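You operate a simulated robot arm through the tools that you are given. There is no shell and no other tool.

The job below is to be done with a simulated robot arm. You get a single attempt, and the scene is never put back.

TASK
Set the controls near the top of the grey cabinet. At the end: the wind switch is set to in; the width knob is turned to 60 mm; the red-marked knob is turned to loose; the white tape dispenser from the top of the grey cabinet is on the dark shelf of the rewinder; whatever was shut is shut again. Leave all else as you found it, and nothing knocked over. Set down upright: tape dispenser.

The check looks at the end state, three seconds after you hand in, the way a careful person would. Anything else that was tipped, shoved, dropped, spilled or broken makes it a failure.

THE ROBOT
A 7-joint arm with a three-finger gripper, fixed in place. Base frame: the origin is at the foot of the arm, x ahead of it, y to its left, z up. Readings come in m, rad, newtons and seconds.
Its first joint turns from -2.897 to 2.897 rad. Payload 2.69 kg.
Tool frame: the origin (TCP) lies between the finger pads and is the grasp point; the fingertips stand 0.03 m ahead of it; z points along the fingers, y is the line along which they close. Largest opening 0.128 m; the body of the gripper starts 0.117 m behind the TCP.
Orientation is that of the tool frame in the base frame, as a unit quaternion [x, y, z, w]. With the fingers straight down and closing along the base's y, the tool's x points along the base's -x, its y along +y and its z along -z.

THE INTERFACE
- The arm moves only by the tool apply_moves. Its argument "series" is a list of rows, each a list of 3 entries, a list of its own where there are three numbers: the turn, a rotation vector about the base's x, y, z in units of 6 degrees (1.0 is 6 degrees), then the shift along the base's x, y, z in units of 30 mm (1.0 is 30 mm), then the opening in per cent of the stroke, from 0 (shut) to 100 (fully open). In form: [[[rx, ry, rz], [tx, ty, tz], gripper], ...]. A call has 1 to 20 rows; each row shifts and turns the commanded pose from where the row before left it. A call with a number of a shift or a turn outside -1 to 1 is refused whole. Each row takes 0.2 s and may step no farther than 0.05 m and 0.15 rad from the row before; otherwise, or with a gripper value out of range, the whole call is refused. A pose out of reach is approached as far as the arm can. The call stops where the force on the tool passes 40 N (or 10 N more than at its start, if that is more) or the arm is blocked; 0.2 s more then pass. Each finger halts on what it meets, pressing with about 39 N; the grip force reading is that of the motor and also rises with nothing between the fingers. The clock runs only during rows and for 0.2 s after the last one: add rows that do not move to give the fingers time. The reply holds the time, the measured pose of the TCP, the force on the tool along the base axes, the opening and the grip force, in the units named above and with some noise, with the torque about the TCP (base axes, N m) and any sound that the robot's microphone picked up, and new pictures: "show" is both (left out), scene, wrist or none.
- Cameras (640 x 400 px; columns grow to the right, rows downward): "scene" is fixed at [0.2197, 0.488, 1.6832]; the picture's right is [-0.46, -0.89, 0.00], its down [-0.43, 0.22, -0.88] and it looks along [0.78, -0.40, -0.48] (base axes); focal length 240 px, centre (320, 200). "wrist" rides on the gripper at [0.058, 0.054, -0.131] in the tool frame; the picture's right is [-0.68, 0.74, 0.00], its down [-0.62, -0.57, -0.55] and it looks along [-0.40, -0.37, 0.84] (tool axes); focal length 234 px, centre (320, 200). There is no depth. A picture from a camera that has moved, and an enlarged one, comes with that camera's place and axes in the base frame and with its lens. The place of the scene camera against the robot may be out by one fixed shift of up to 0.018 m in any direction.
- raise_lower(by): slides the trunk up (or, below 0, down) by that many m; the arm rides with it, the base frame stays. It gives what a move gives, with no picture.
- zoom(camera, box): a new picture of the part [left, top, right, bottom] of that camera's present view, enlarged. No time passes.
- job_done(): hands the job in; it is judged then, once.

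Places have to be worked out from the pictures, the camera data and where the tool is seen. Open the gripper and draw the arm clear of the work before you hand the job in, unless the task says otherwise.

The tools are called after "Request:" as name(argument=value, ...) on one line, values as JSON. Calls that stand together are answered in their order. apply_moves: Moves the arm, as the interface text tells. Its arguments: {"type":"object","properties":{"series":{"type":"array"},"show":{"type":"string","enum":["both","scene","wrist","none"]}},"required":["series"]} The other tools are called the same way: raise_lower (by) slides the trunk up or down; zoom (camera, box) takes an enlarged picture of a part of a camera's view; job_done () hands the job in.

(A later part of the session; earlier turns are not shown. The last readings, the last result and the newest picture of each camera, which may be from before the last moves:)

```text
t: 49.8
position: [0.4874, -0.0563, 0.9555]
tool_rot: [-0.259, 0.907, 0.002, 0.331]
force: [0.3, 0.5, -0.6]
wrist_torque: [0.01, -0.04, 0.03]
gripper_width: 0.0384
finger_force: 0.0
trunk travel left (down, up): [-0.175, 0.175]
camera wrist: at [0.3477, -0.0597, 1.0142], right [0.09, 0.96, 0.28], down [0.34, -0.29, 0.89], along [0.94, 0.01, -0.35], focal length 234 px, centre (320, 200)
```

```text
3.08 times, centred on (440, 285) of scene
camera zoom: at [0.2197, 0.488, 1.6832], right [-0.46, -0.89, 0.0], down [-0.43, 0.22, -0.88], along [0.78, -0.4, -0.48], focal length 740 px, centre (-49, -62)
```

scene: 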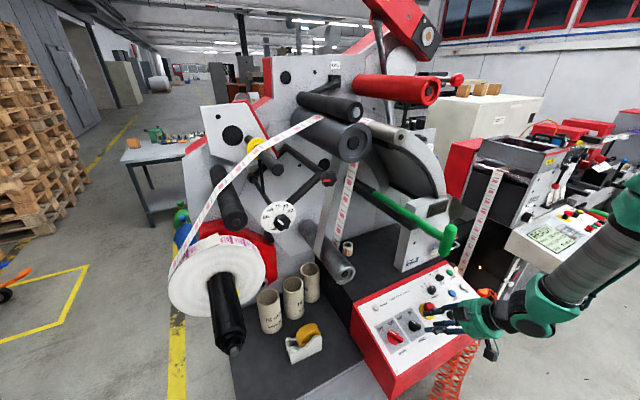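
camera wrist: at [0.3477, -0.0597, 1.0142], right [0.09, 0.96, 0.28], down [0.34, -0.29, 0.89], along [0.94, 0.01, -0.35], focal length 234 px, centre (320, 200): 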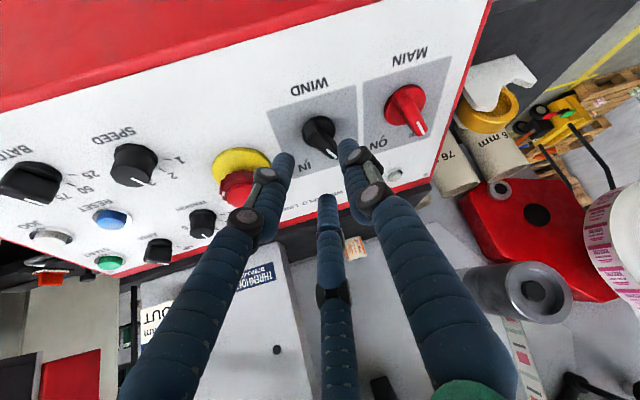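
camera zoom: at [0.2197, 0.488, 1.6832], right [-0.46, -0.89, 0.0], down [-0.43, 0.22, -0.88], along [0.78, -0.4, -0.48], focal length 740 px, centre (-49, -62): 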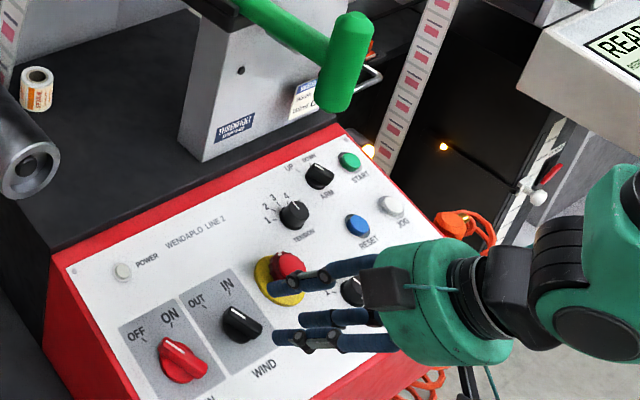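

The alignment matches predictions (mark's outer end recomputes to the same spot). I advance along the tool axis so the fingers straddle the bar, still open.

Request:
apply_moves(series=[[[0, 0, 0], [0.324, 0.0953, -0.415], 30], [[0, 0, 0], [0.324, 0.0953, -0.415], 30], [[0, 0, 0], [0.324, 0.0953, -0.415], 30], [[0, 0, 0], [0.324, 0.0953, -0.415], 30], [[0, 0, 0], [0.324, 0.0953, -0.415], 30]])

Request:
zoom(camera="wrist", box=[240, 60, 400, 200])

Request:
zoom(camera="scene", box=[380, 280, 460, 350])

```text
t: 50.9
position: [0.5273, -0.0445, 0.9035]
tool_rot: [-0.259, 0.907, 0.002, 0.33]
force: [-14.5, -4.4, 19.6]
wrist_torque: [-0.58, 0.53, -0.34]
gripper_width: 0.038
finger_force: 0.0
trunk travel left (down, up): [-0.175, 0.175]
stopped in row 5: the force on the tool passed its limit at 120 N (the readings are from after the stop); the commanded pose is now the measured one
camera wrist: at [0.3871, -0.0468, 0.9631], right [0.09, 0.96, 0.28], down [0.34, -0.3, 0.89], along [0.94, 0.01, -0.35], focal length 234 px, centre (320, 200)
```

scene: 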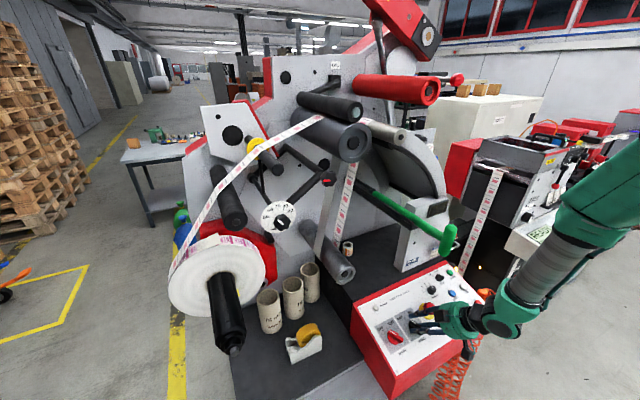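
wrist: 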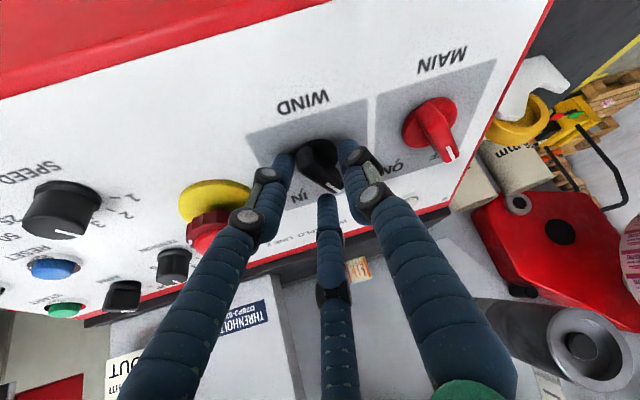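

```text
2.86 times, centred on (320, 130) of wrist
camera zoom: at [0.3871, -0.0468, 0.9631], right [0.09, 0.96, 0.28], down [0.34, -0.3, 0.89], along [0.94, 0.01, -0.35], focal length 669 px, centre (320, 400)
```

zoom: 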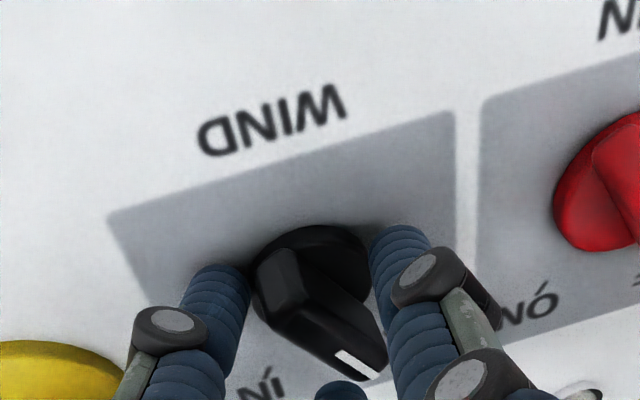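

```text
5.71 times, centred on (420, 315) of scene
camera zoom: at [0.2197, 0.488, 1.6832], right [-0.46, -0.89, 0.0], down [-0.43, 0.22, -0.88], along [0.78, -0.4, -0.48], focal length 1374 px, centre (-251, -457)
```

zoom: 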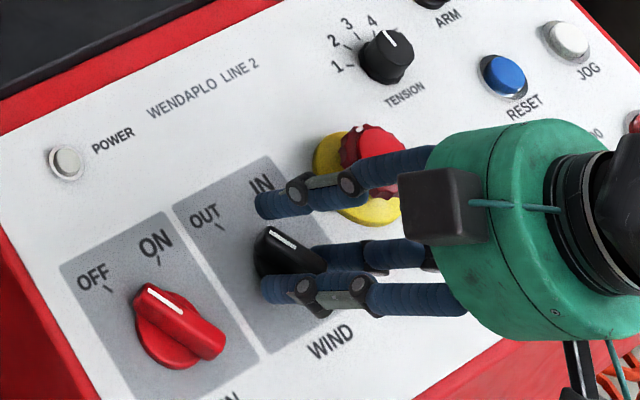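

A fingertip touched the panel (the torque puts it at the lower-right finger, so the third visible finger is real contact geometry). The bar is already between the fingers, so I ease back 4 mm and close on it.

Request:
apply_moves(series=[[[0, 0, 0], [-0.08, -0.023, 0.104], 30], [[0, 0, 0], [0, 0, 0], 30], [[0, 0, 0], [0, 0, 0], 24], [[0, 0, 0], [0, 0, 0], 20], [[0, 0, 0], [0, 0, 0], 16], [[0, 0, 0], [0, 0, 0], 12], [[0, 0, 0], [0, 0, 0], 8], [[0, 0, 0], [0, 0, 0], 4], [[0, 0, 0], [0, 0, 0], 4]])

Request:
zoom(camera="wrist", box=[240, 60, 400, 200])

Request:
zoom(camera="scene", box=[380, 280, 460, 350])

```text
t: 52.9
position: [0.5278, -0.045, 0.9072]
tool_rot: [-0.259, 0.907, 0.001, 0.331]
force: [22.0, -13.1, 11.9]
wrist_torque: [0.43, -0.41, -0.1]
gripper_width: 0.0222
finger_force: 44.8
trunk travel left (down, up): [-0.175, 0.175]
camera wrist: at [0.3878, -0.0483, 0.9657], right [0.09, 0.96, 0.28], down [0.33, -0.3, 0.89], along [0.94, 0.01, -0.35], focal length 234 px, centre (320, 200)
```

scene: 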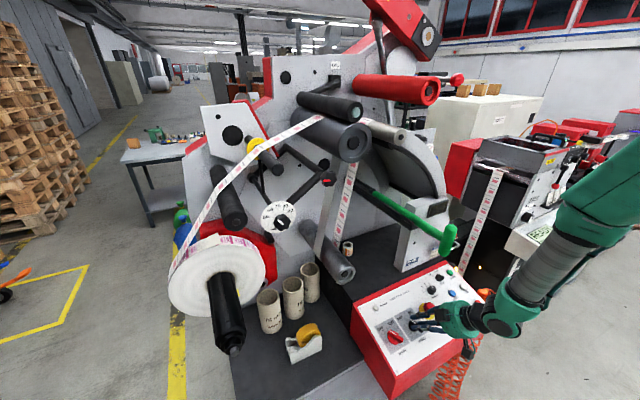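
wrist: 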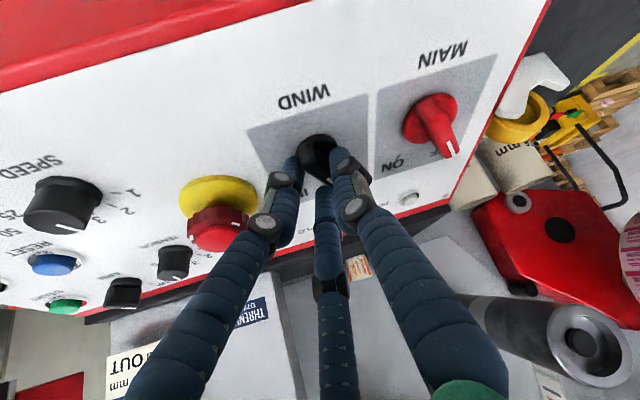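

```text
2.86 times, centred on (320, 130) of wrist
camera zoom: at [0.3878, -0.0483, 0.9657], right [0.09, 0.96, 0.28], down [0.33, -0.3, 0.89], along [0.94, 0.01, -0.35], focal length 669 px, centre (320, 400)
```

zoom: 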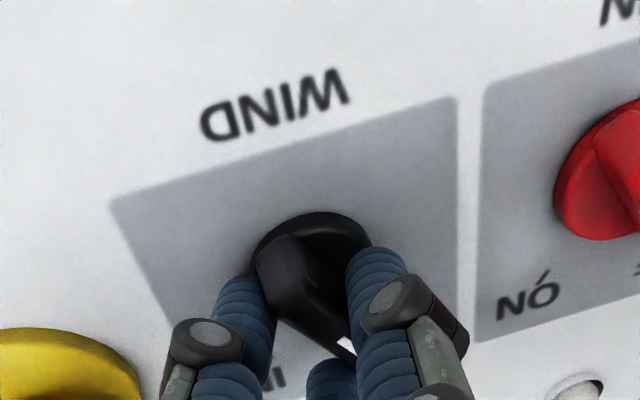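

```text
5.71 times, centred on (420, 315) of scene
camera zoom: at [0.2197, 0.488, 1.6832], right [-0.46, -0.89, 0.0], down [-0.43, 0.22, -0.88], along [0.78, -0.4, -0.48], focal length 1374 px, centre (-251, -457)
```

zoom: 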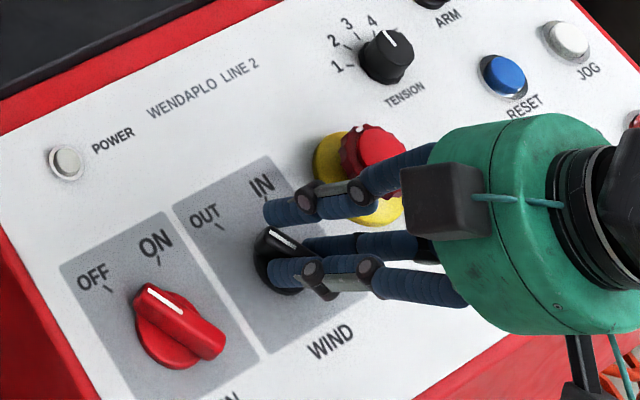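

The bar is gripped (22 mm) with a modest side load toward +x. I relieve that and start turning clockwise about the panel normal, 30° first.

Request:
apply_moves(series=[[[0, 0, 0], [0.1, -0.02, 0.02], 4], [[0.17, 0, -0.47], [-0.008, 0.014, 0], 4], [[0.342, 0, -0.94], [-0.014, 0.028, -0.004], 4], [[0.342, 0, -0.94], [-0.011, 0.03, -0.004], 4], [[0.342, 0, -0.94], [-0.008, 0.031, -0.003], 4], [[0.342, 0, -0.94], [-0.005, 0.032, -0.002], 4], [[0, 0, 0], [0, 0, 0], 4]])

Request:
zoom(camera="wrist", box=[240, 60, 400, 200])

Request:
zoom(camera="scene", box=[380, 280, 460, 350])

```text
t: 54.0
position: [0.5262, -0.0432, 0.9072]
tool_rot: [-0.123, 0.933, 0.0, 0.338]
force: [-10.8, -9.9, 12.3]
wrist_torque: [0.22, 0.11, 0.02]
gripper_width: 0.0218
finger_force: 45.1
trunk travel left (down, up): [-0.175, 0.175]
stopped in row 5: the force on the tool passed its limit at 42 N (the readings are from after the stop); the commanded pose is now the measured one
camera wrist: at [0.3897, -0.0162, 0.9668], right [0.33, 0.87, 0.37], down [0.24, -0.45, 0.86], along [0.91, -0.2, -0.36], focal length 234 px, centre (320, 200)
```

scene: 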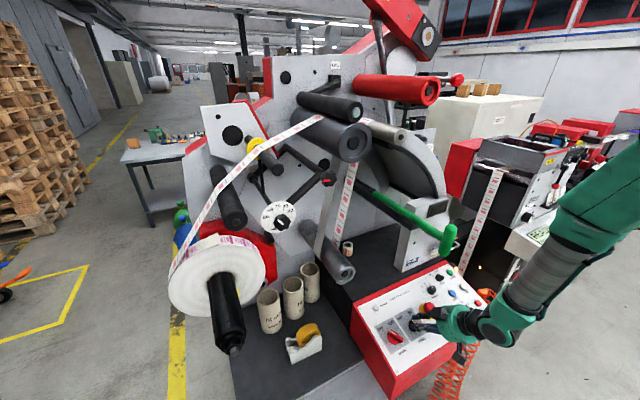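
wrist: 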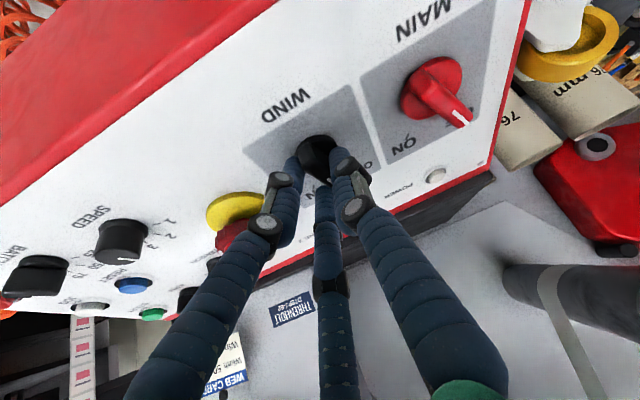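

```text
2.86 times, centred on (320, 130) of wrist
camera zoom: at [0.3897, -0.0162, 0.9668], right [0.33, 0.87, 0.37], down [0.24, -0.45, 0.86], along [0.91, -0.2, -0.36], focal length 669 px, centre (320, 400)
```

zoom: 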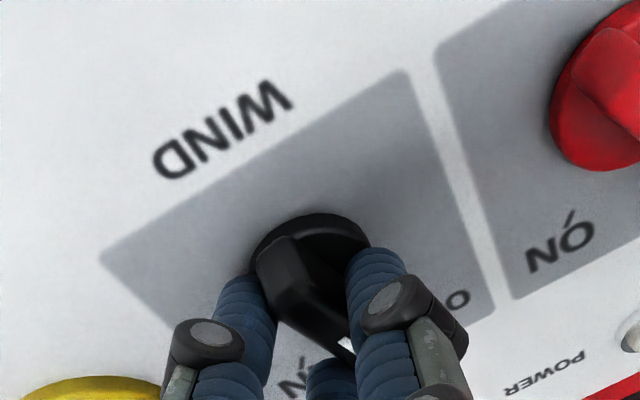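

```text
5.71 times, centred on (420, 315) of scene
camera zoom: at [0.2197, 0.488, 1.6832], right [-0.46, -0.89, 0.0], down [-0.43, 0.22, -0.88], along [0.78, -0.4, -0.48], focal length 1374 px, centre (-251, -457)
```

zoom: 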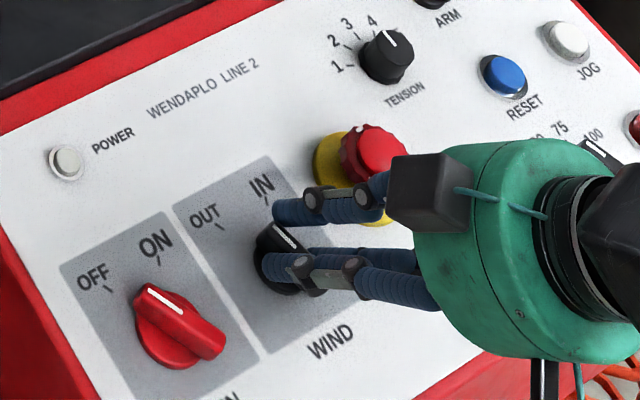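

The switch is turning with the tool (~17° so far), the stop was only side load. I follow the residual force slightly and continue in smaller steps.

Request:
apply_moves(series=[[[0, 0, 0], [-0.04, -0.03, 0.04], 4], [[0.205, 0, -0.564], [-0.004, 0.02, 0], 4], [[0.205, 0, -0.564], [-0.004, 0.02, 0], 4], [[0.205, 0, -0.564], [-0.002, 0.02, 0], 4], [[0.205, 0, -0.564], [0, 0.02, 0], 4], [[0.205, 0, -0.564], [0, 0.02, 0], 4], [[0, 0, 0], [0, 0, 0], 4]], show="wrist")

Request:
zoom(camera="scene", box=[380, 280, 460, 350])

```text
t: 55.4
position: [0.5255, -0.042, 0.9062]
tool_rot: [0.032, 0.94, 0.001, 0.339]
force: [6.8, -12.3, -14.3]
wrist_torque: [-0.51, -0.48, -0.24]
gripper_width: 0.0218
finger_force: 45.2
trunk travel left (down, up): [-0.175, 0.175]
stopped in row 7: the force on the tool passed its limit at 41 N (the readings are from after the stop); the commanded pose is now the measured one
camera wrist: at [0.4012, 0.0177, 0.9715], right [0.56, 0.69, 0.45], down [0.09, -0.59, 0.8], along [0.82, -0.41, -0.4], focal length 234 px, centre (320, 200)
```

wrist: 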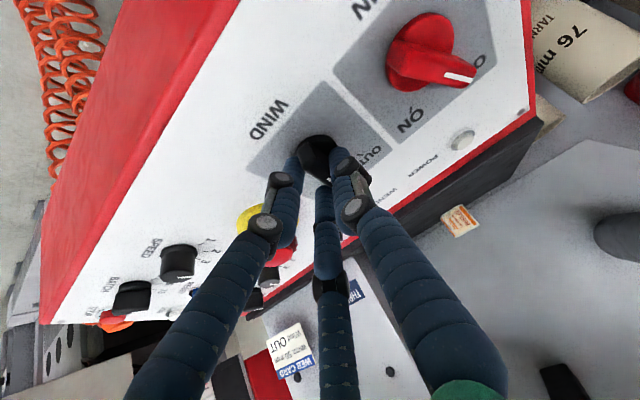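

```text
5.71 times, centred on (420, 315) of scene
camera zoom: at [0.2197, 0.488, 1.6832], right [-0.46, -0.89, 0.0], down [-0.43, 0.22, -0.88], along [0.78, -0.4, -0.48], focal length 1374 px, centre (-251, -457)
```

zoom: 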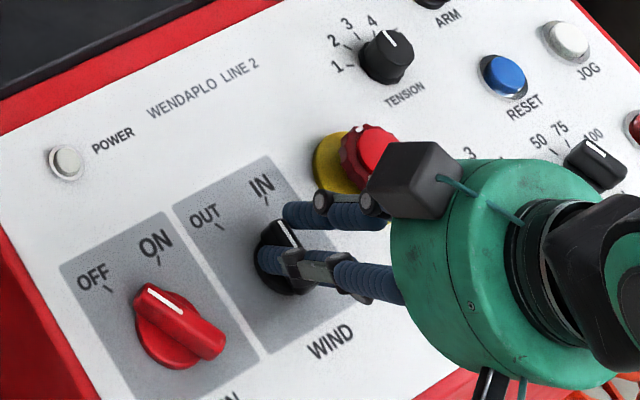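

About 37° turned so far; the marker is heading to IN. I continue the remaining ~23° in small steps.

Request:
apply_moves(series=[[[0, 0, 0], [0.02, -0.03, -0.04], 4], [[0.205, 0, -0.564], [0.002, 0.02, 0], 4], [[0.205, 0, -0.564], [0.003, 0.02, 0], 4], [[0.205, 0, -0.564], [0.004, 0.02, 0], 4], [[0.205, 0, -0.564], [0.005, 0.02, 0], 4], [[0.205, 0, -0.564], [0.005, 0.02, 0], 4], [[0, 0, 0], [0, 0, 0], 4]], show="wrist")

Request:
zoom(camera="scene", box=[380, 280, 460, 350])

Request:
zoom(camera="wrist", box=[240, 60, 400, 200])

```text
t: 57.0
position: [0.5231, -0.0395, 0.9056]
tool_rot: [0.188, 0.924, 0.001, 0.333]
force: [-19.1, -21.1, 12.7]
wrist_torque: [-1.32, -0.34, -0.53]
gripper_width: 0.0218
finger_force: 45.0
trunk travel left (down, up): [-0.175, 0.175]
camera wrist: at [0.422, 0.0464, 0.9789], right [0.73, 0.45, 0.51], down [-0.1, -0.67, 0.73], along [0.67, -0.59, -0.45], focal length 234 px, centre (320, 200)
```

wrist: 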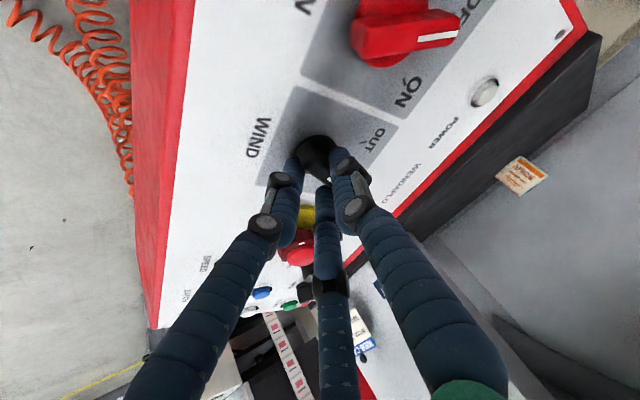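

```text
5.71 times, centred on (420, 315) of scene
camera zoom: at [0.2197, 0.488, 1.6832], right [-0.46, -0.89, 0.0], down [-0.43, 0.22, -0.88], along [0.78, -0.4, -0.48], focal length 1374 px, centre (-251, -457)
```

zoom: 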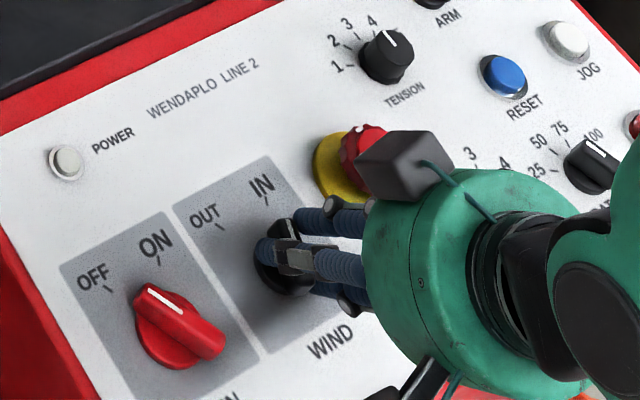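

```text
2.86 times, centred on (320, 130) of wrist
camera zoom: at [0.422, 0.0464, 0.9789], right [0.73, 0.45, 0.51], down [-0.1, -0.67, 0.73], along [0.67, -0.59, -0.45], focal length 669 px, centre (320, 400)
```

zoom: 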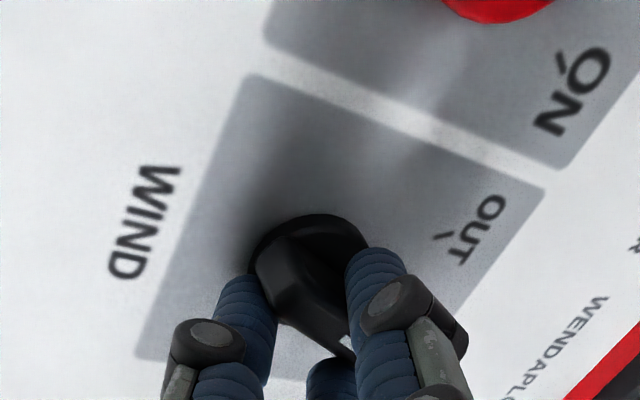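

Relative rotation computes to ~52°; about 8° remain. I follow the side load a little and finish the turn.

Request:
apply_moves(series=[[[0, 0, 0], [-0.04, -0.06, 0.03], 4], [[0.171, 0, -0.47], [0.006, 0.015, 0], 4], [[0.171, 0, -0.47], [0.006, 0.015, 0], 4], [[0.12, 0, -0.33], [0.006, 0.01, 0], 4], [[0, 0, 0], [0, 0, 0], 4]], show="wrist")

Request:
zoom(camera="scene", box=[380, 280, 460, 350])

Request:
zoom(camera="wrist", box=[240, 60, 400, 200])

```text
t: 58.2
position: [0.523, -0.0396, 0.9054]
tool_rot: [0.255, 0.91, 0.002, 0.327]
force: [-10.6, 15.3, -8.3]
wrist_torque: [-0.39, 0.89, 0.27]
gripper_width: 0.0219
finger_force: 45.4
trunk travel left (down, up): [-0.175, 0.175]
camera wrist: at [0.4339, 0.0566, 0.9834], right [0.79, 0.32, 0.53], down [-0.19, -0.69, 0.7], along [0.59, -0.65, -0.48], focal length 234 px, centre (320, 200)
```

wrist: 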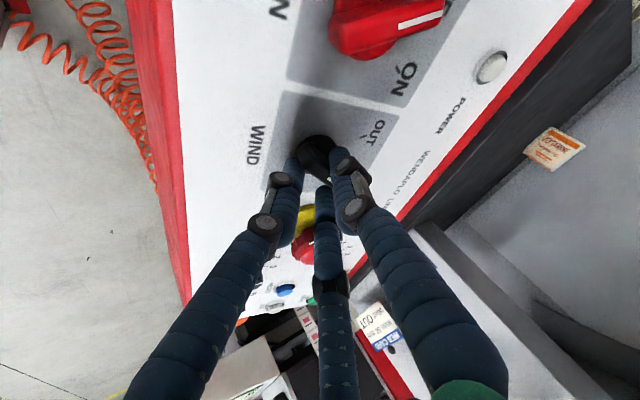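

```text
5.71 times, centred on (420, 315) of scene
camera zoom: at [0.2197, 0.488, 1.6832], right [-0.46, -0.89, 0.0], down [-0.43, 0.22, -0.88], along [0.78, -0.4, -0.48], focal length 1374 px, centre (-251, -457)
```

zoom: 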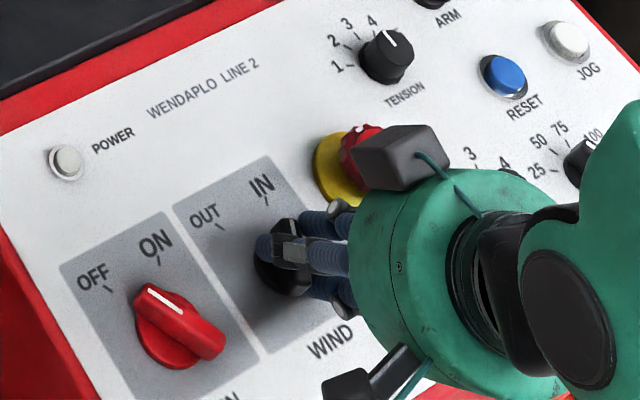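

```text
2.86 times, centred on (320, 130) of wrist
camera zoom: at [0.4339, 0.0566, 0.9834], right [0.79, 0.32, 0.53], down [-0.19, -0.69, 0.7], along [0.59, -0.65, -0.48], focal length 669 px, centre (320, 400)
```

zoom: 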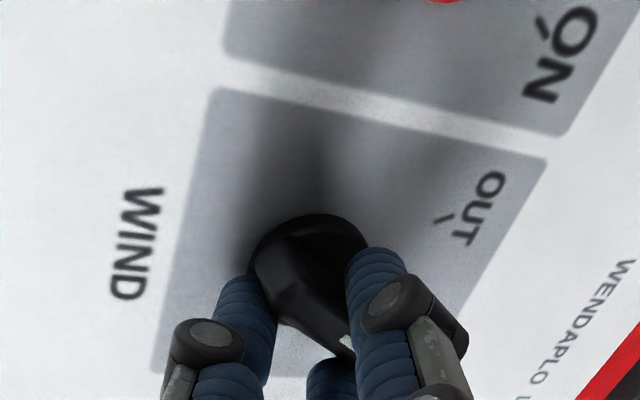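

Rotation now ~60°. I open just enough, back out along the tool axis, and check the mark.

Request:
apply_moves(series=[[[0, 0, 0], [0, 0, 0], 20], [[0, 0, 0], [0, 0, 0], 25], [[0, 0, 0], [-0.199, 0.054, 0.262], 27], [[0, 0, 0], [-0.397, 0.108, 0.524], 30], [[0, 0, 0], [-0.596, 0.163, 0.786], 30], [[0, 0, 0], [-0.596, 0.163, 0.786], 30], [[0, 0, 0], [-0.596, 0.163, 0.786], 30]])

Request:
zoom(camera="scene", box=[385, 290, 445, 340])

Request:
zoom(camera="wrist", box=[220, 40, 400, 180])

```text
t: 59.8
position: [0.4538, -0.0196, 1.0003]
tool_rot: [0.256, 0.909, 0.002, 0.328]
force: [0.0, 0.2, -0.1]
wrist_torque: [0.01, 0.01, -0.02]
gripper_width: 0.0385
finger_force: 0.1
trunk travel left (down, up): [-0.175, 0.175]
camera wrist: at [0.3632, 0.0761, 1.0781], right [0.78, 0.32, 0.53], down [-0.19, -0.69, 0.7], along [0.59, -0.65, -0.48], focal length 234 px, centre (320, 200)
```

scene: 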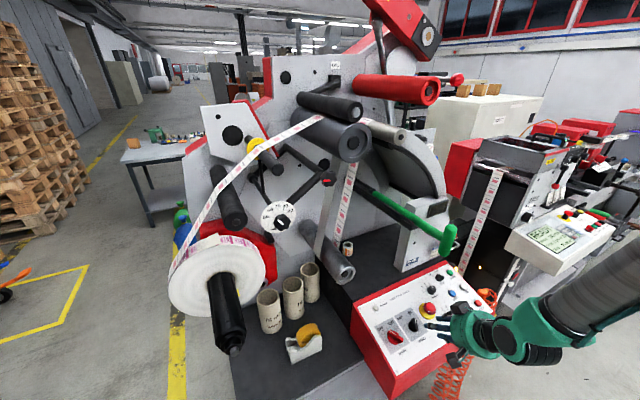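
wrist: 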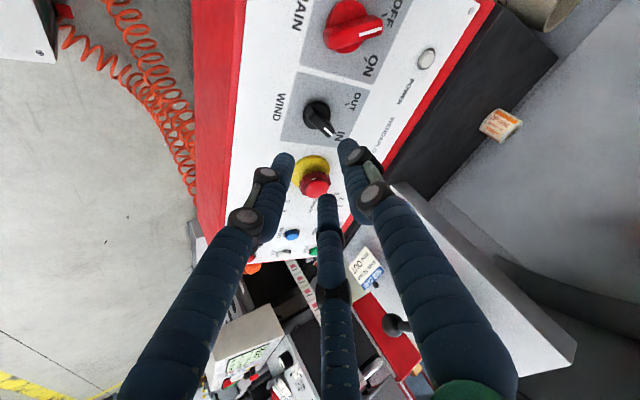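

```text
8.00 times, centred on (415, 315) of scene
camera zoom: at [0.2197, 0.488, 1.6832], right [-0.46, -0.89, 0.0], down [-0.43, 0.22, -0.88], along [0.78, -0.4, -0.48], focal length 1923 px, centre (-440, -720)
```

zoom: 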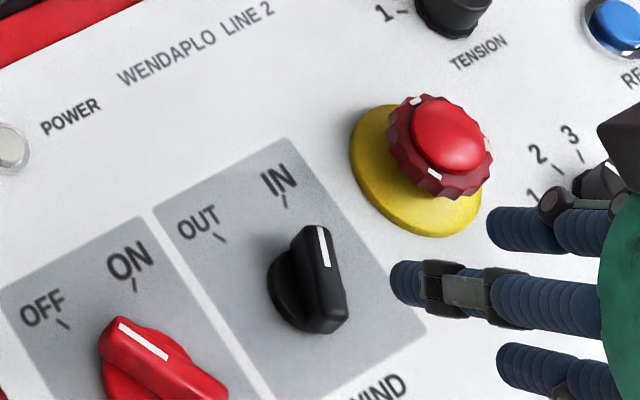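

```text
2.86 times, centred on (310, 110) of wrist
camera zoom: at [0.3632, 0.0761, 1.0781], right [0.78, 0.32, 0.53], down [-0.19, -0.69, 0.7], along [0.59, -0.65, -0.48], focal length 669 px, centre (349, 457)
```

zoom: 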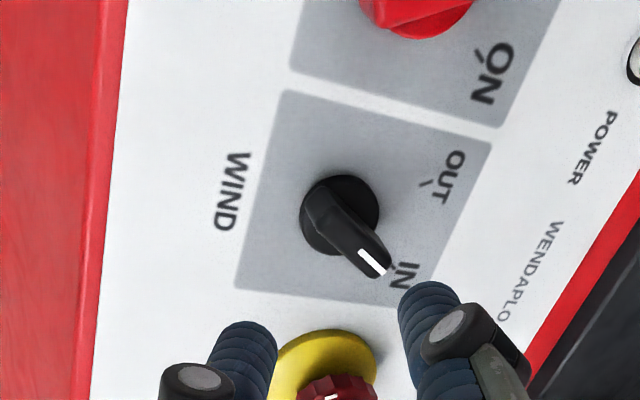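

The wind switch now points at IN. Next the dispenser: I swing left in front of the cabinet at x≈0.47, keeping above everything, to view it up close.

Request:
apply_moves(series=[[[-0.155, 0, 0.427], [0.05, 0.95, 0.3], 70], [[-0.155, 0, 0.427], [0.05, 0.95, 0.3], 70], [[-0.155, 0, 0.427], [0.05, 0.95, 0.3], 70], [[-0.155, 0, 0.427], [0.05, 0.95, 0.3], 70], [[-0.155, 0, 0.427], [0.05, 0.95, 0.3], 70], [[-0.155, 0, 0.427], [0.05, 0.95, 0.3], 70], [[-0.155, 0, 0.427], [0.05, 0.95, 0.3], 70], [[-0.155, 0, 0.427], [0.05, 0.95, 0.3], 70], [[-0.155, 0, 0.427], [0.05, 0.95, 0.3], 70], [[-0.155, 0, 0.427], [0.05, 0.95, 0.2], 70], [[-0.155, 0, 0.427], [0.05, 0.95, 0.2], 70]])

Request:
zoom(camera="wrist", box=[200, 0, 400, 150])

Request:
zoom(camera="scene", box=[270, 300, 350, 380])

```text
t: 62.2
position: [0.4706, 0.293, 1.0935]
tool_rot: [-0.002, 0.941, 0.0, 0.339]
force: [0.8, -0.1, 0.3]
wrist_torque: [0.03, 0.02, -0.01]
gripper_width: 0.0894
finger_force: 0.1
trunk travel left (down, up): [-0.175, 0.175]
camera wrist: at [0.3428, 0.3461, 1.1575], right [0.52, 0.74, 0.43], down [0.13, -0.56, 0.82], along [0.85, -0.37, -0.39], focal length 234 px, centre (320, 200)
```

scene: 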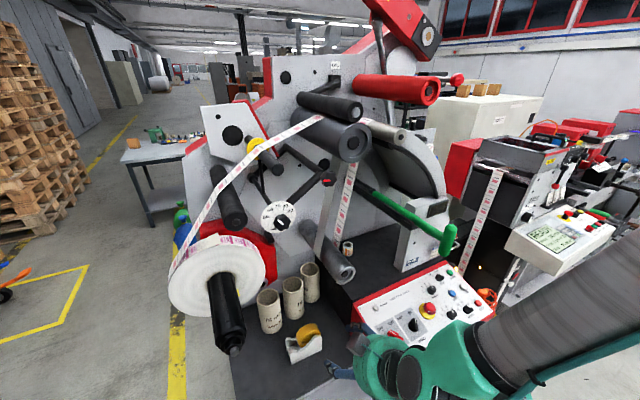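
wrist: 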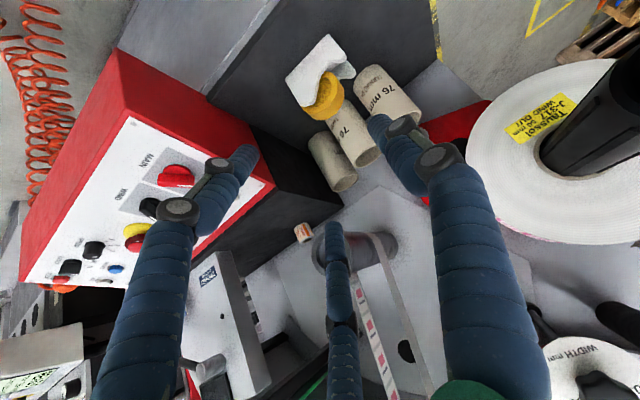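

```text
2.67 times, centred on (300, 75) of wrist
camera zoom: at [0.3428, 0.3461, 1.1575], right [0.52, 0.74, 0.43], down [0.13, -0.56, 0.82], along [0.85, -0.37, -0.39], focal length 624 px, centre (373, 533)
```

zoom: 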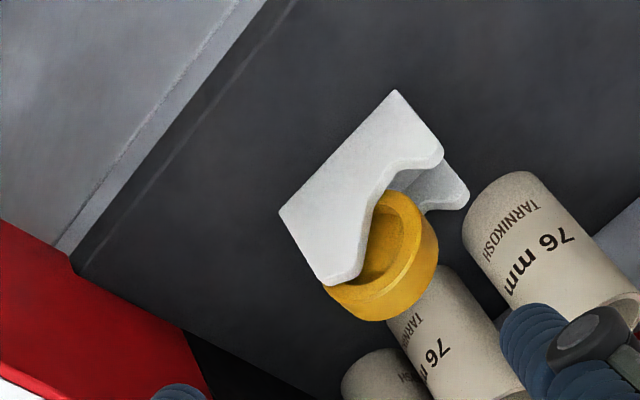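

```text
5.00 times, centred on (310, 340) of scene
camera zoom: at [0.2197, 0.488, 1.6832], right [-0.46, -0.89, 0.0], down [-0.43, 0.22, -0.88], along [0.78, -0.4, -0.48], focal length 1202 px, centre (370, -500)
```

zoom: 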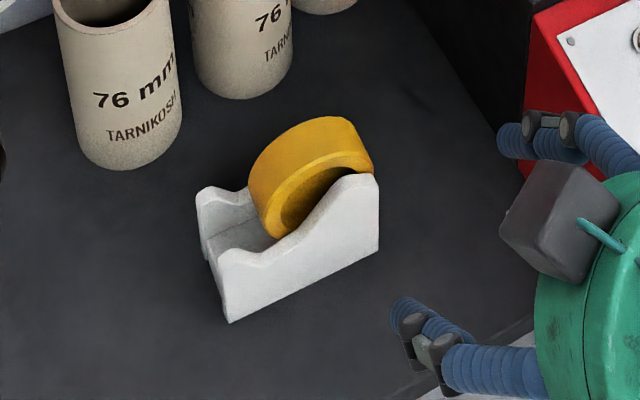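

The dispenser body spans about x 0.708–0.76, y 0.249–0.373 on the deck at z≈0.705, its long side roughly along y. I turn the tool straight down and yaw 90° here in free space, so the fingers will close across its 52 mm width.

Request:
apply_moves(series=[[[0, 0.943, 0], [0, 0, 0], 80], [[0, 0.943, 0], [0, 0, 0], 80], [[0, 0.943, 0], [0, 0, 0], 80], [[0, 0.943, 0], [0, 0, 0], 80], [[0, 0.943, 0], [0, 0, 0], 80], [[0, 0.943, 0], [0, 0, 0], 80], [[0, 0.943, 0], [0, 0, 0], 90], [[0, 0, 1], [0, 0, 0], 100], [[0, 0, 1], [0, 0, 0], 100], [[0, 0, 1], [0, 0, 0], 100], [[0, 0, 1], [0, 0, 0], 100], [[0, 0, 1], [0, 0, 0], 100], [[0, 0, 1], [0, 0, 0], 100], [[0, 0, 1], [0, 0, 0], 100], [[0, 0, 1], [0, 0, 0], 100], [[0, 0, 1], [0, 0, 0], 100], [[0, 0, 1], [0, 0, 0], 100], [[0, 0, 1], [0, 0, 0], 100], [[0, 0, 1], [0, 0, 0], 100], [[0, 0, 1], [0, 0, 0], 100]], show="none")

Request:
apply_moves(series=[[[0, 0, 1], [0, 0, 0], 100], [[0, 0, 1], [0, 0, 0], 100], [[0, 0, 0], [1, 0, -0.3], 100], [[0, 0, 0], [1, 0, -0.3], 100], [[0, 0, 0], [1, 0, -0.3], 100]])

Request:
zoom(camera="wrist", box=[220, 20, 420, 170])

```text
t: 66.4
position: [0.4629, 0.2829, 0.9748]
tool_rot: [-0.568, 0.811, 0.07, 0.12]
force: [-0.8, -0.2, -0.3]
wrist_torque: [-0.01, 0.0, 0.01]
gripper_width: 0.1281
finger_force: 0.1
out of reach, approached as far as the arm can: row 5, 6, 7, 8, 9, 10, 11, 12, 13, 14
trunk travel left (down, up): [-0.175, 0.175]
```

```text
t: 67.6
position: [0.5532, 0.2824, 0.9481]
tool_rot: [-0.649, 0.748, 0.081, 0.113]
force: [-0.1, 0.4, 1.0]
wrist_torque: [-0.02, -0.01, -0.02]
gripper_width: 0.1279
finger_force: 0.1
trunk travel left (down, up): [-0.175, 0.175]
camera wrist: at [0.4853, 0.2002, 1.0578], right [-0.64, 0.75, 0.17], down [0.61, 0.36, 0.71], along [0.47, 0.56, -0.69], focal length 234 px, centre (320, 200)
```

scene: 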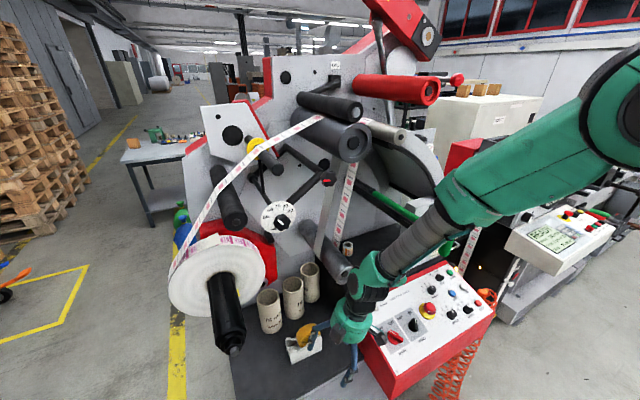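
wrist: 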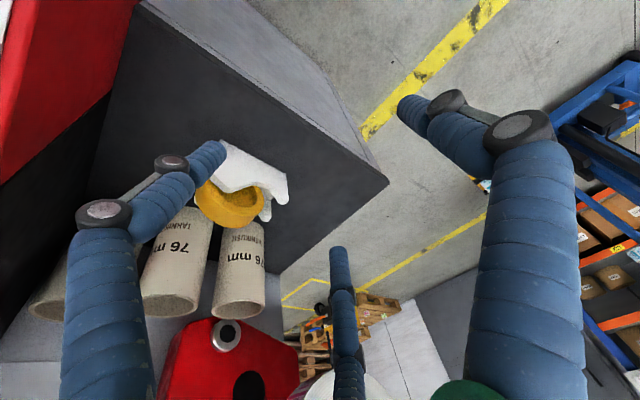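

```text
2.67 times, centred on (320, 95) of wrist
camera zoom: at [0.4853, 0.2002, 1.0578], right [-0.64, 0.75, 0.17], down [0.61, 0.36, 0.71], along [0.47, 0.56, -0.69], focal length 624 px, centre (320, 480)
```

zoom: 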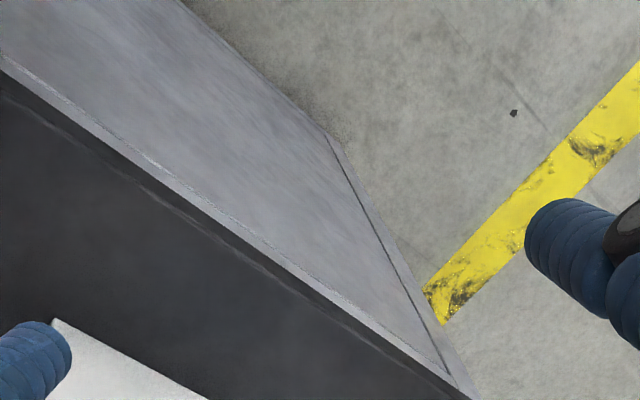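

Tool-down at that height close in was out of reach, so the pose drifted a little, clear of everything. Because a high forearm would come near the dial once I reach in, I first lower the trunk 0.12 m so the arm works from below the knobs.

Request:
raise_lower(by=-0.12)

```text
t: 69.1
position: [0.5524, 0.2831, 0.829]
tool_rot: [-0.649, 0.748, 0.082, 0.113]
force: [0.1, -0.8, -1.1]
wrist_torque: [0.01, 0.01, 0.0]
gripper_width: 0.128
finger_force: 0.0
trunk travel left (down, up): [-0.055, 0.295]
```

Request:
apply_moves(series=[[[-0.66, 0.11, 0.25], [0.1, 0.14, 0.25], 100], [[-0.66, 0.11, 0.25], [0.1, 0.14, 0.25], 100], [[-0.66, 0.11, 0.25], [0.1, 0.14, 0.25], 100], [[-0.66, 0.11, 0.25], [0.1, 0.14, 0.25], 100]])

Request:
zoom(camera="wrist", box=[120, 60, 340, 260])

Request:
zoom(camera="scene", box=[230, 240, 410, 400])

```text
t: 70.1
position: [0.5632, 0.3001, 0.8605]
tool_rot: [-0.695, 0.719, -0.003, -0.001]
force: [0.1, -0.3, 0.0]
wrist_torque: [-0.01, 0.0, 0.01]
gripper_width: 0.1278
finger_force: 0.0
trunk travel left (down, up): [-0.055, 0.295]
camera wrist: at [0.5098, 0.2441, 0.9909], right [-0.71, 0.7, 0.0], down [0.59, 0.6, 0.55], along [0.39, 0.39, -0.84], focal length 234 px, centre (320, 200)
```

scene: 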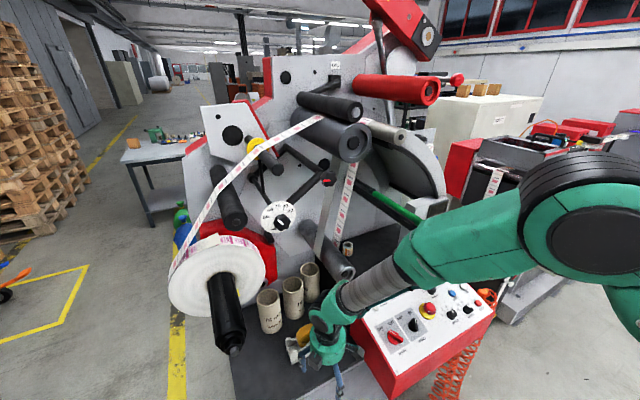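
wrist: 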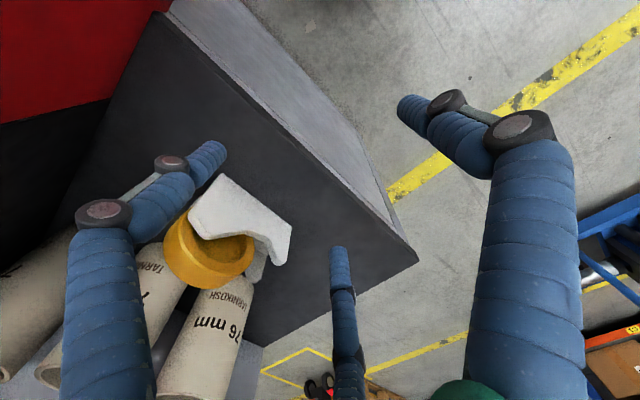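

```text
2.00 times, centred on (230, 160) of wrist
camera zoom: at [0.5098, 0.2441, 0.9909], right [-0.71, 0.7, 0.0], down [0.59, 0.6, 0.55], along [0.39, 0.39, -0.84], focal length 468 px, centre (500, 280)
```

zoom: 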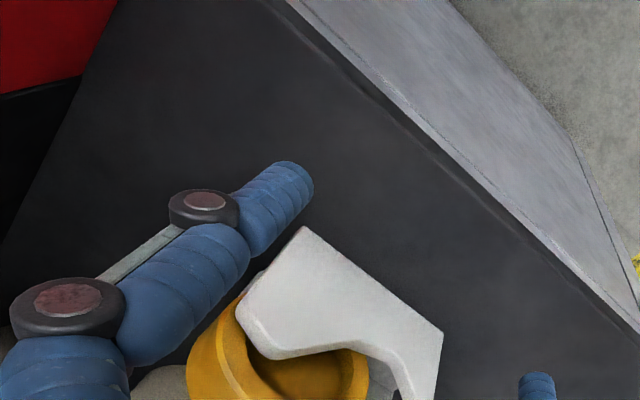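

```text
2.50 times, centred on (320, 320) of scene
camera zoom: at [0.2197, 0.488, 1.6832], right [-0.46, -0.89, 0.0], down [-0.43, 0.22, -0.88], along [0.78, -0.4, -0.48], focal length 601 px, centre (320, -100)
```

zoom: 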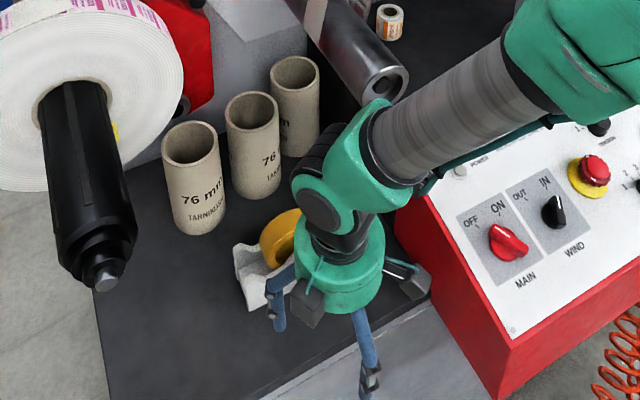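

Three fingers at 100% open sit ~73 mm off-axis; from this near view the dispenser's near wall base runs (0.708, 0.253)→(0.711, 0.382), walls ~0.09 tall, tape top ~0.84. I raise slightly and move forward over it.

Request:
apply_moves(series=[[[0, 0, 0], [0, 0, 0.7], 100], [[0, 0, 0], [0.87, 0.057, 0], 100], [[0, 0, 0], [0.87, 0.057, 0], 100], [[0, 0, 0], [0.87, 0.057, 0], 100], [[0, 0, 0], [0.87, 0.057, 0], 100], [[0, 0, 0], [0.87, 0.057, 0], 100], [[0, 0, 0], [0.87, 0.057, 0], 100], [[0, 0, 0], [0.87, 0.057, 0], 100]])

Request:
zoom(camera="wrist", box=[180, 60, 440, 280])

Request:
zoom(camera="scene", box=[230, 200, 410, 380])

```text
t: 71.9
position: [0.7467, 0.3105, 0.8787]
tool_rot: [-0.694, 0.72, -0.002, 0.0]
force: [-0.8, -0.6, 1.1]
wrist_torque: [-0.01, -0.03, -0.02]
gripper_width: 0.128
finger_force: 0.0
trunk travel left (down, up): [-0.055, 0.295]
camera wrist: at [0.6927, 0.2548, 1.0118], right [-0.71, 0.7, 0.0], down [0.59, 0.6, 0.55], along [0.39, 0.39, -0.84], focal length 234 px, centre (320, 200)
```

scene: 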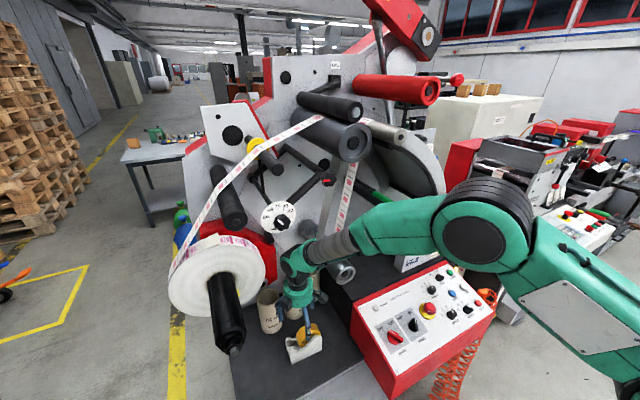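
wrist: 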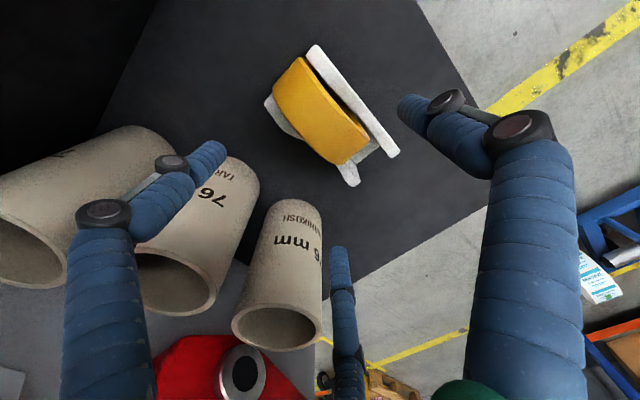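

```text
1.82 times, centred on (310, 170) of wrist
camera zoom: at [0.6927, 0.2548, 1.0118], right [-0.71, 0.7, 0.0], down [0.59, 0.6, 0.55], along [0.39, 0.39, -0.84], focal length 426 px, centre (338, 254)
```

zoom: 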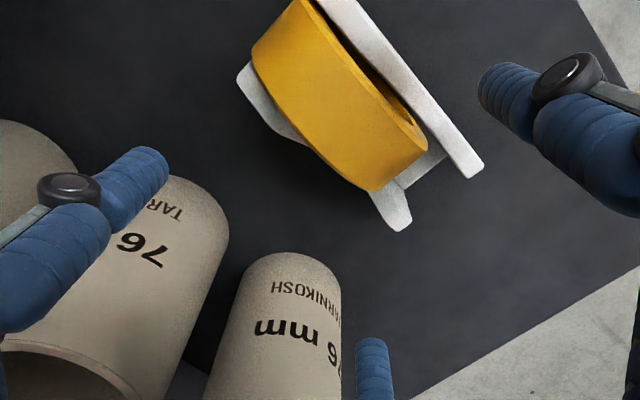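

```text
2.22 times, centred on (320, 290) of scene
camera zoom: at [0.2197, 0.488, 1.6832], right [-0.46, -0.89, 0.0], down [-0.43, 0.22, -0.88], along [0.78, -0.4, -0.48], focal length 534 px, centre (320, 0)
```

zoom: 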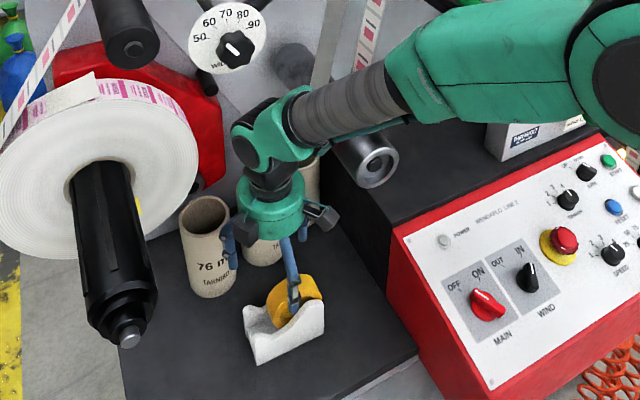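

Directly above: walls at x≈0.70 and 0.758, y 0.25–0.374, cores well behind. I shift 5 mm back and descend straight, fingers open on either side.

Request:
apply_moves(series=[[[0, 0, 0], [-0.17, 0, -0.3], 100], [[0, 0, 0], [0, 0, -0.9], 100], [[0, 0, 0], [0, 0, -0.9], 100], [[0, 0, 0], [0, 0, -0.9], 100], [[0, 0, 0], [0, 0, -0.75], 100]])

Request:
zoom(camera="wrist", box=[180, 60, 440, 280])

Request:
zoom(camera="scene", box=[260, 260, 360, 380])

```text
t: 73.1
position: [0.7432, 0.3114, 0.7688]
tool_rot: [-0.694, 0.72, -0.002, 0.0]
force: [-0.3, 0.1, 0.8]
wrist_torque: [-0.01, 0.02, -0.03]
gripper_width: 0.1282
finger_force: 0.0
trunk travel left (down, up): [-0.055, 0.295]
camera wrist: at [0.6882, 0.2561, 0.9001], right [-0.71, 0.7, 0.0], down [0.59, 0.6, 0.55], along [0.39, 0.39, -0.84], focal length 234 px, centre (320, 200)
```

scene: 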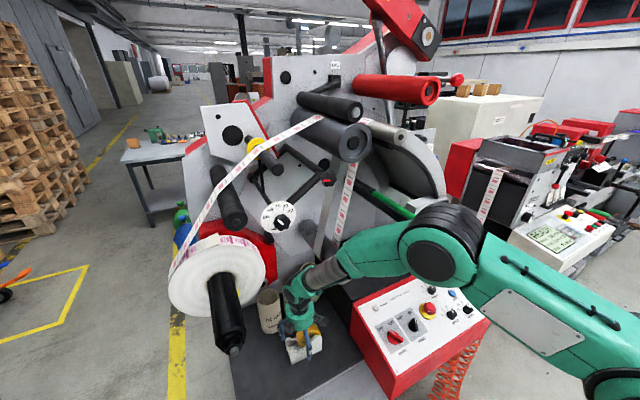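
wrist: 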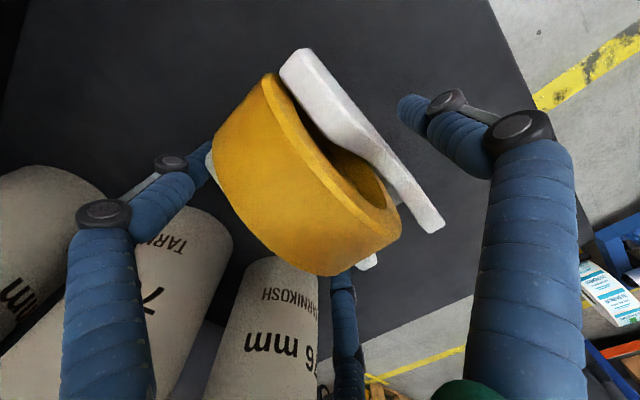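

```text
1.82 times, centred on (310, 170) of wrist
camera zoom: at [0.6882, 0.2561, 0.9001], right [-0.71, 0.7, 0.0], down [0.59, 0.6, 0.55], along [0.39, 0.39, -0.84], focal length 426 px, centre (338, 254)
```

zoom: 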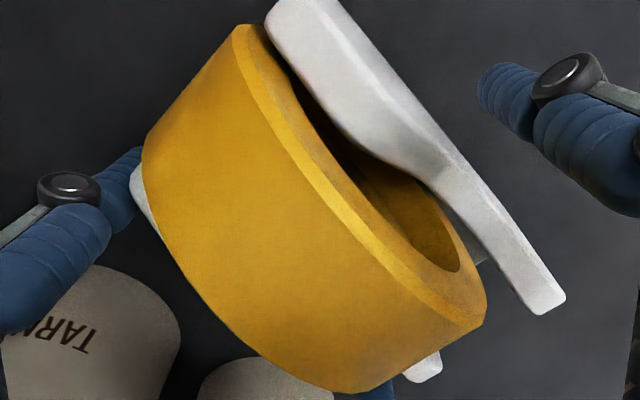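

```text
3.33 times, centred on (310, 320) of scene
camera zoom: at [0.2197, 0.488, 1.6832], right [-0.46, -0.89, 0.0], down [-0.43, 0.22, -0.88], along [0.78, -0.4, -0.48], focal length 801 px, centre (353, -200)
```

zoom: 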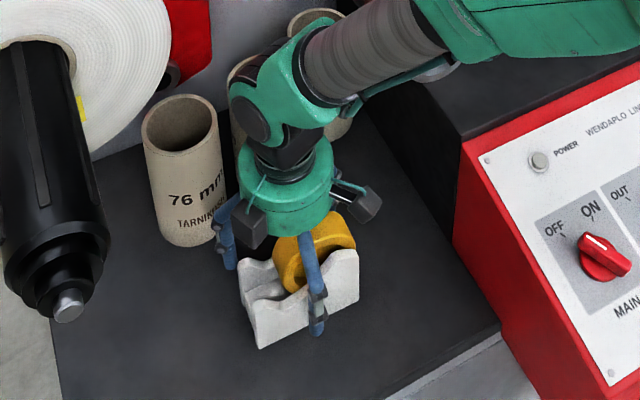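

The fingers straddle both walls cleanly. I close gradually.

Request:
apply_moves(series=[[[0, 0, 0], [0, 0, 0], 90], [[0, 0, 0], [0, 0, 0], 80], [[0, 0, 0], [0, 0, 0], 72], [[0, 0, 0], [0, 0, 0], 66], [[0, 0, 0], [0, 0, 0], 60], [[0, 0, 0], [0, 0, 0], 54], [[0, 0, 0], [0, 0, 0], 48], [[0, 0, 0], [0, 0, 0], 42], [[0, 0, 0], [0, 0, 0], 36], [[0, 0, 0], [0, 0, 0], 30], [[0, 0, 0], [0, 0, 0], 30]])

Request:
zoom(camera="wrist", box=[180, 60, 440, 280])

Request:
zoom(camera="scene", box=[260, 260, 360, 380])

```text
t: 75.5
position: [0.741, 0.3109, 0.7702]
tool_rot: [-0.695, 0.719, -0.002, 0.0]
force: [-7.9, 1.2, 5.3]
wrist_torque: [-0.01, 0.35, -0.07]
gripper_width: 0.0867
finger_force: 38.7
trunk travel left (down, up): [-0.055, 0.295]
camera wrist: at [0.6876, 0.2559, 0.9003], right [-0.71, 0.7, 0.0], down [0.59, 0.6, 0.55], along [0.39, 0.39, -0.84], focal length 234 px, centre (320, 200)
```

scene: 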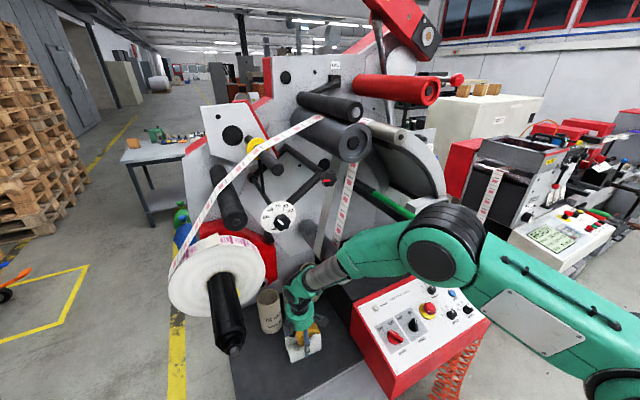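
wrist: 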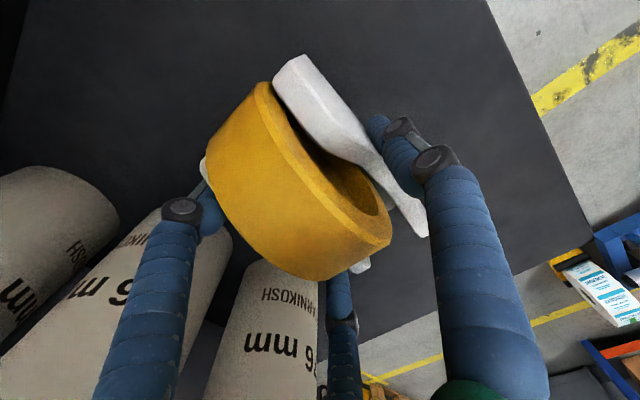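

```text
1.82 times, centred on (310, 170) of wrist
camera zoom: at [0.6876, 0.2559, 0.9003], right [-0.71, 0.7, 0.0], down [0.59, 0.6, 0.55], along [0.39, 0.39, -0.84], focal length 426 px, centre (338, 254)
```

zoom: 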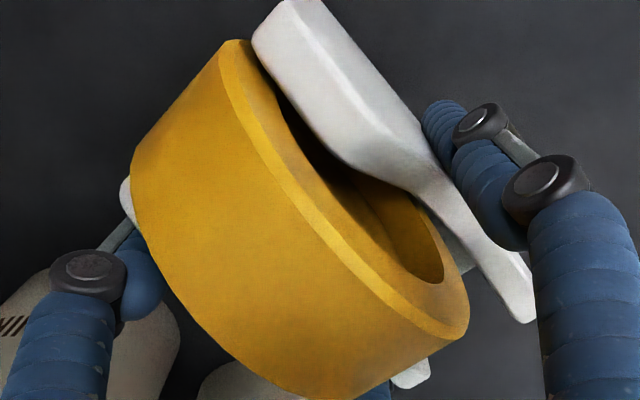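

```text
3.33 times, centred on (310, 320) of scene
camera zoom: at [0.2197, 0.488, 1.6832], right [-0.46, -0.89, 0.0], down [-0.43, 0.22, -0.88], along [0.78, -0.4, -0.48], focal length 801 px, centre (353, -200)
```

zoom: 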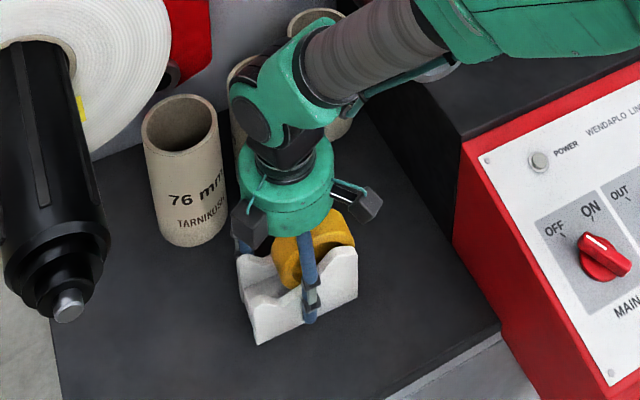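

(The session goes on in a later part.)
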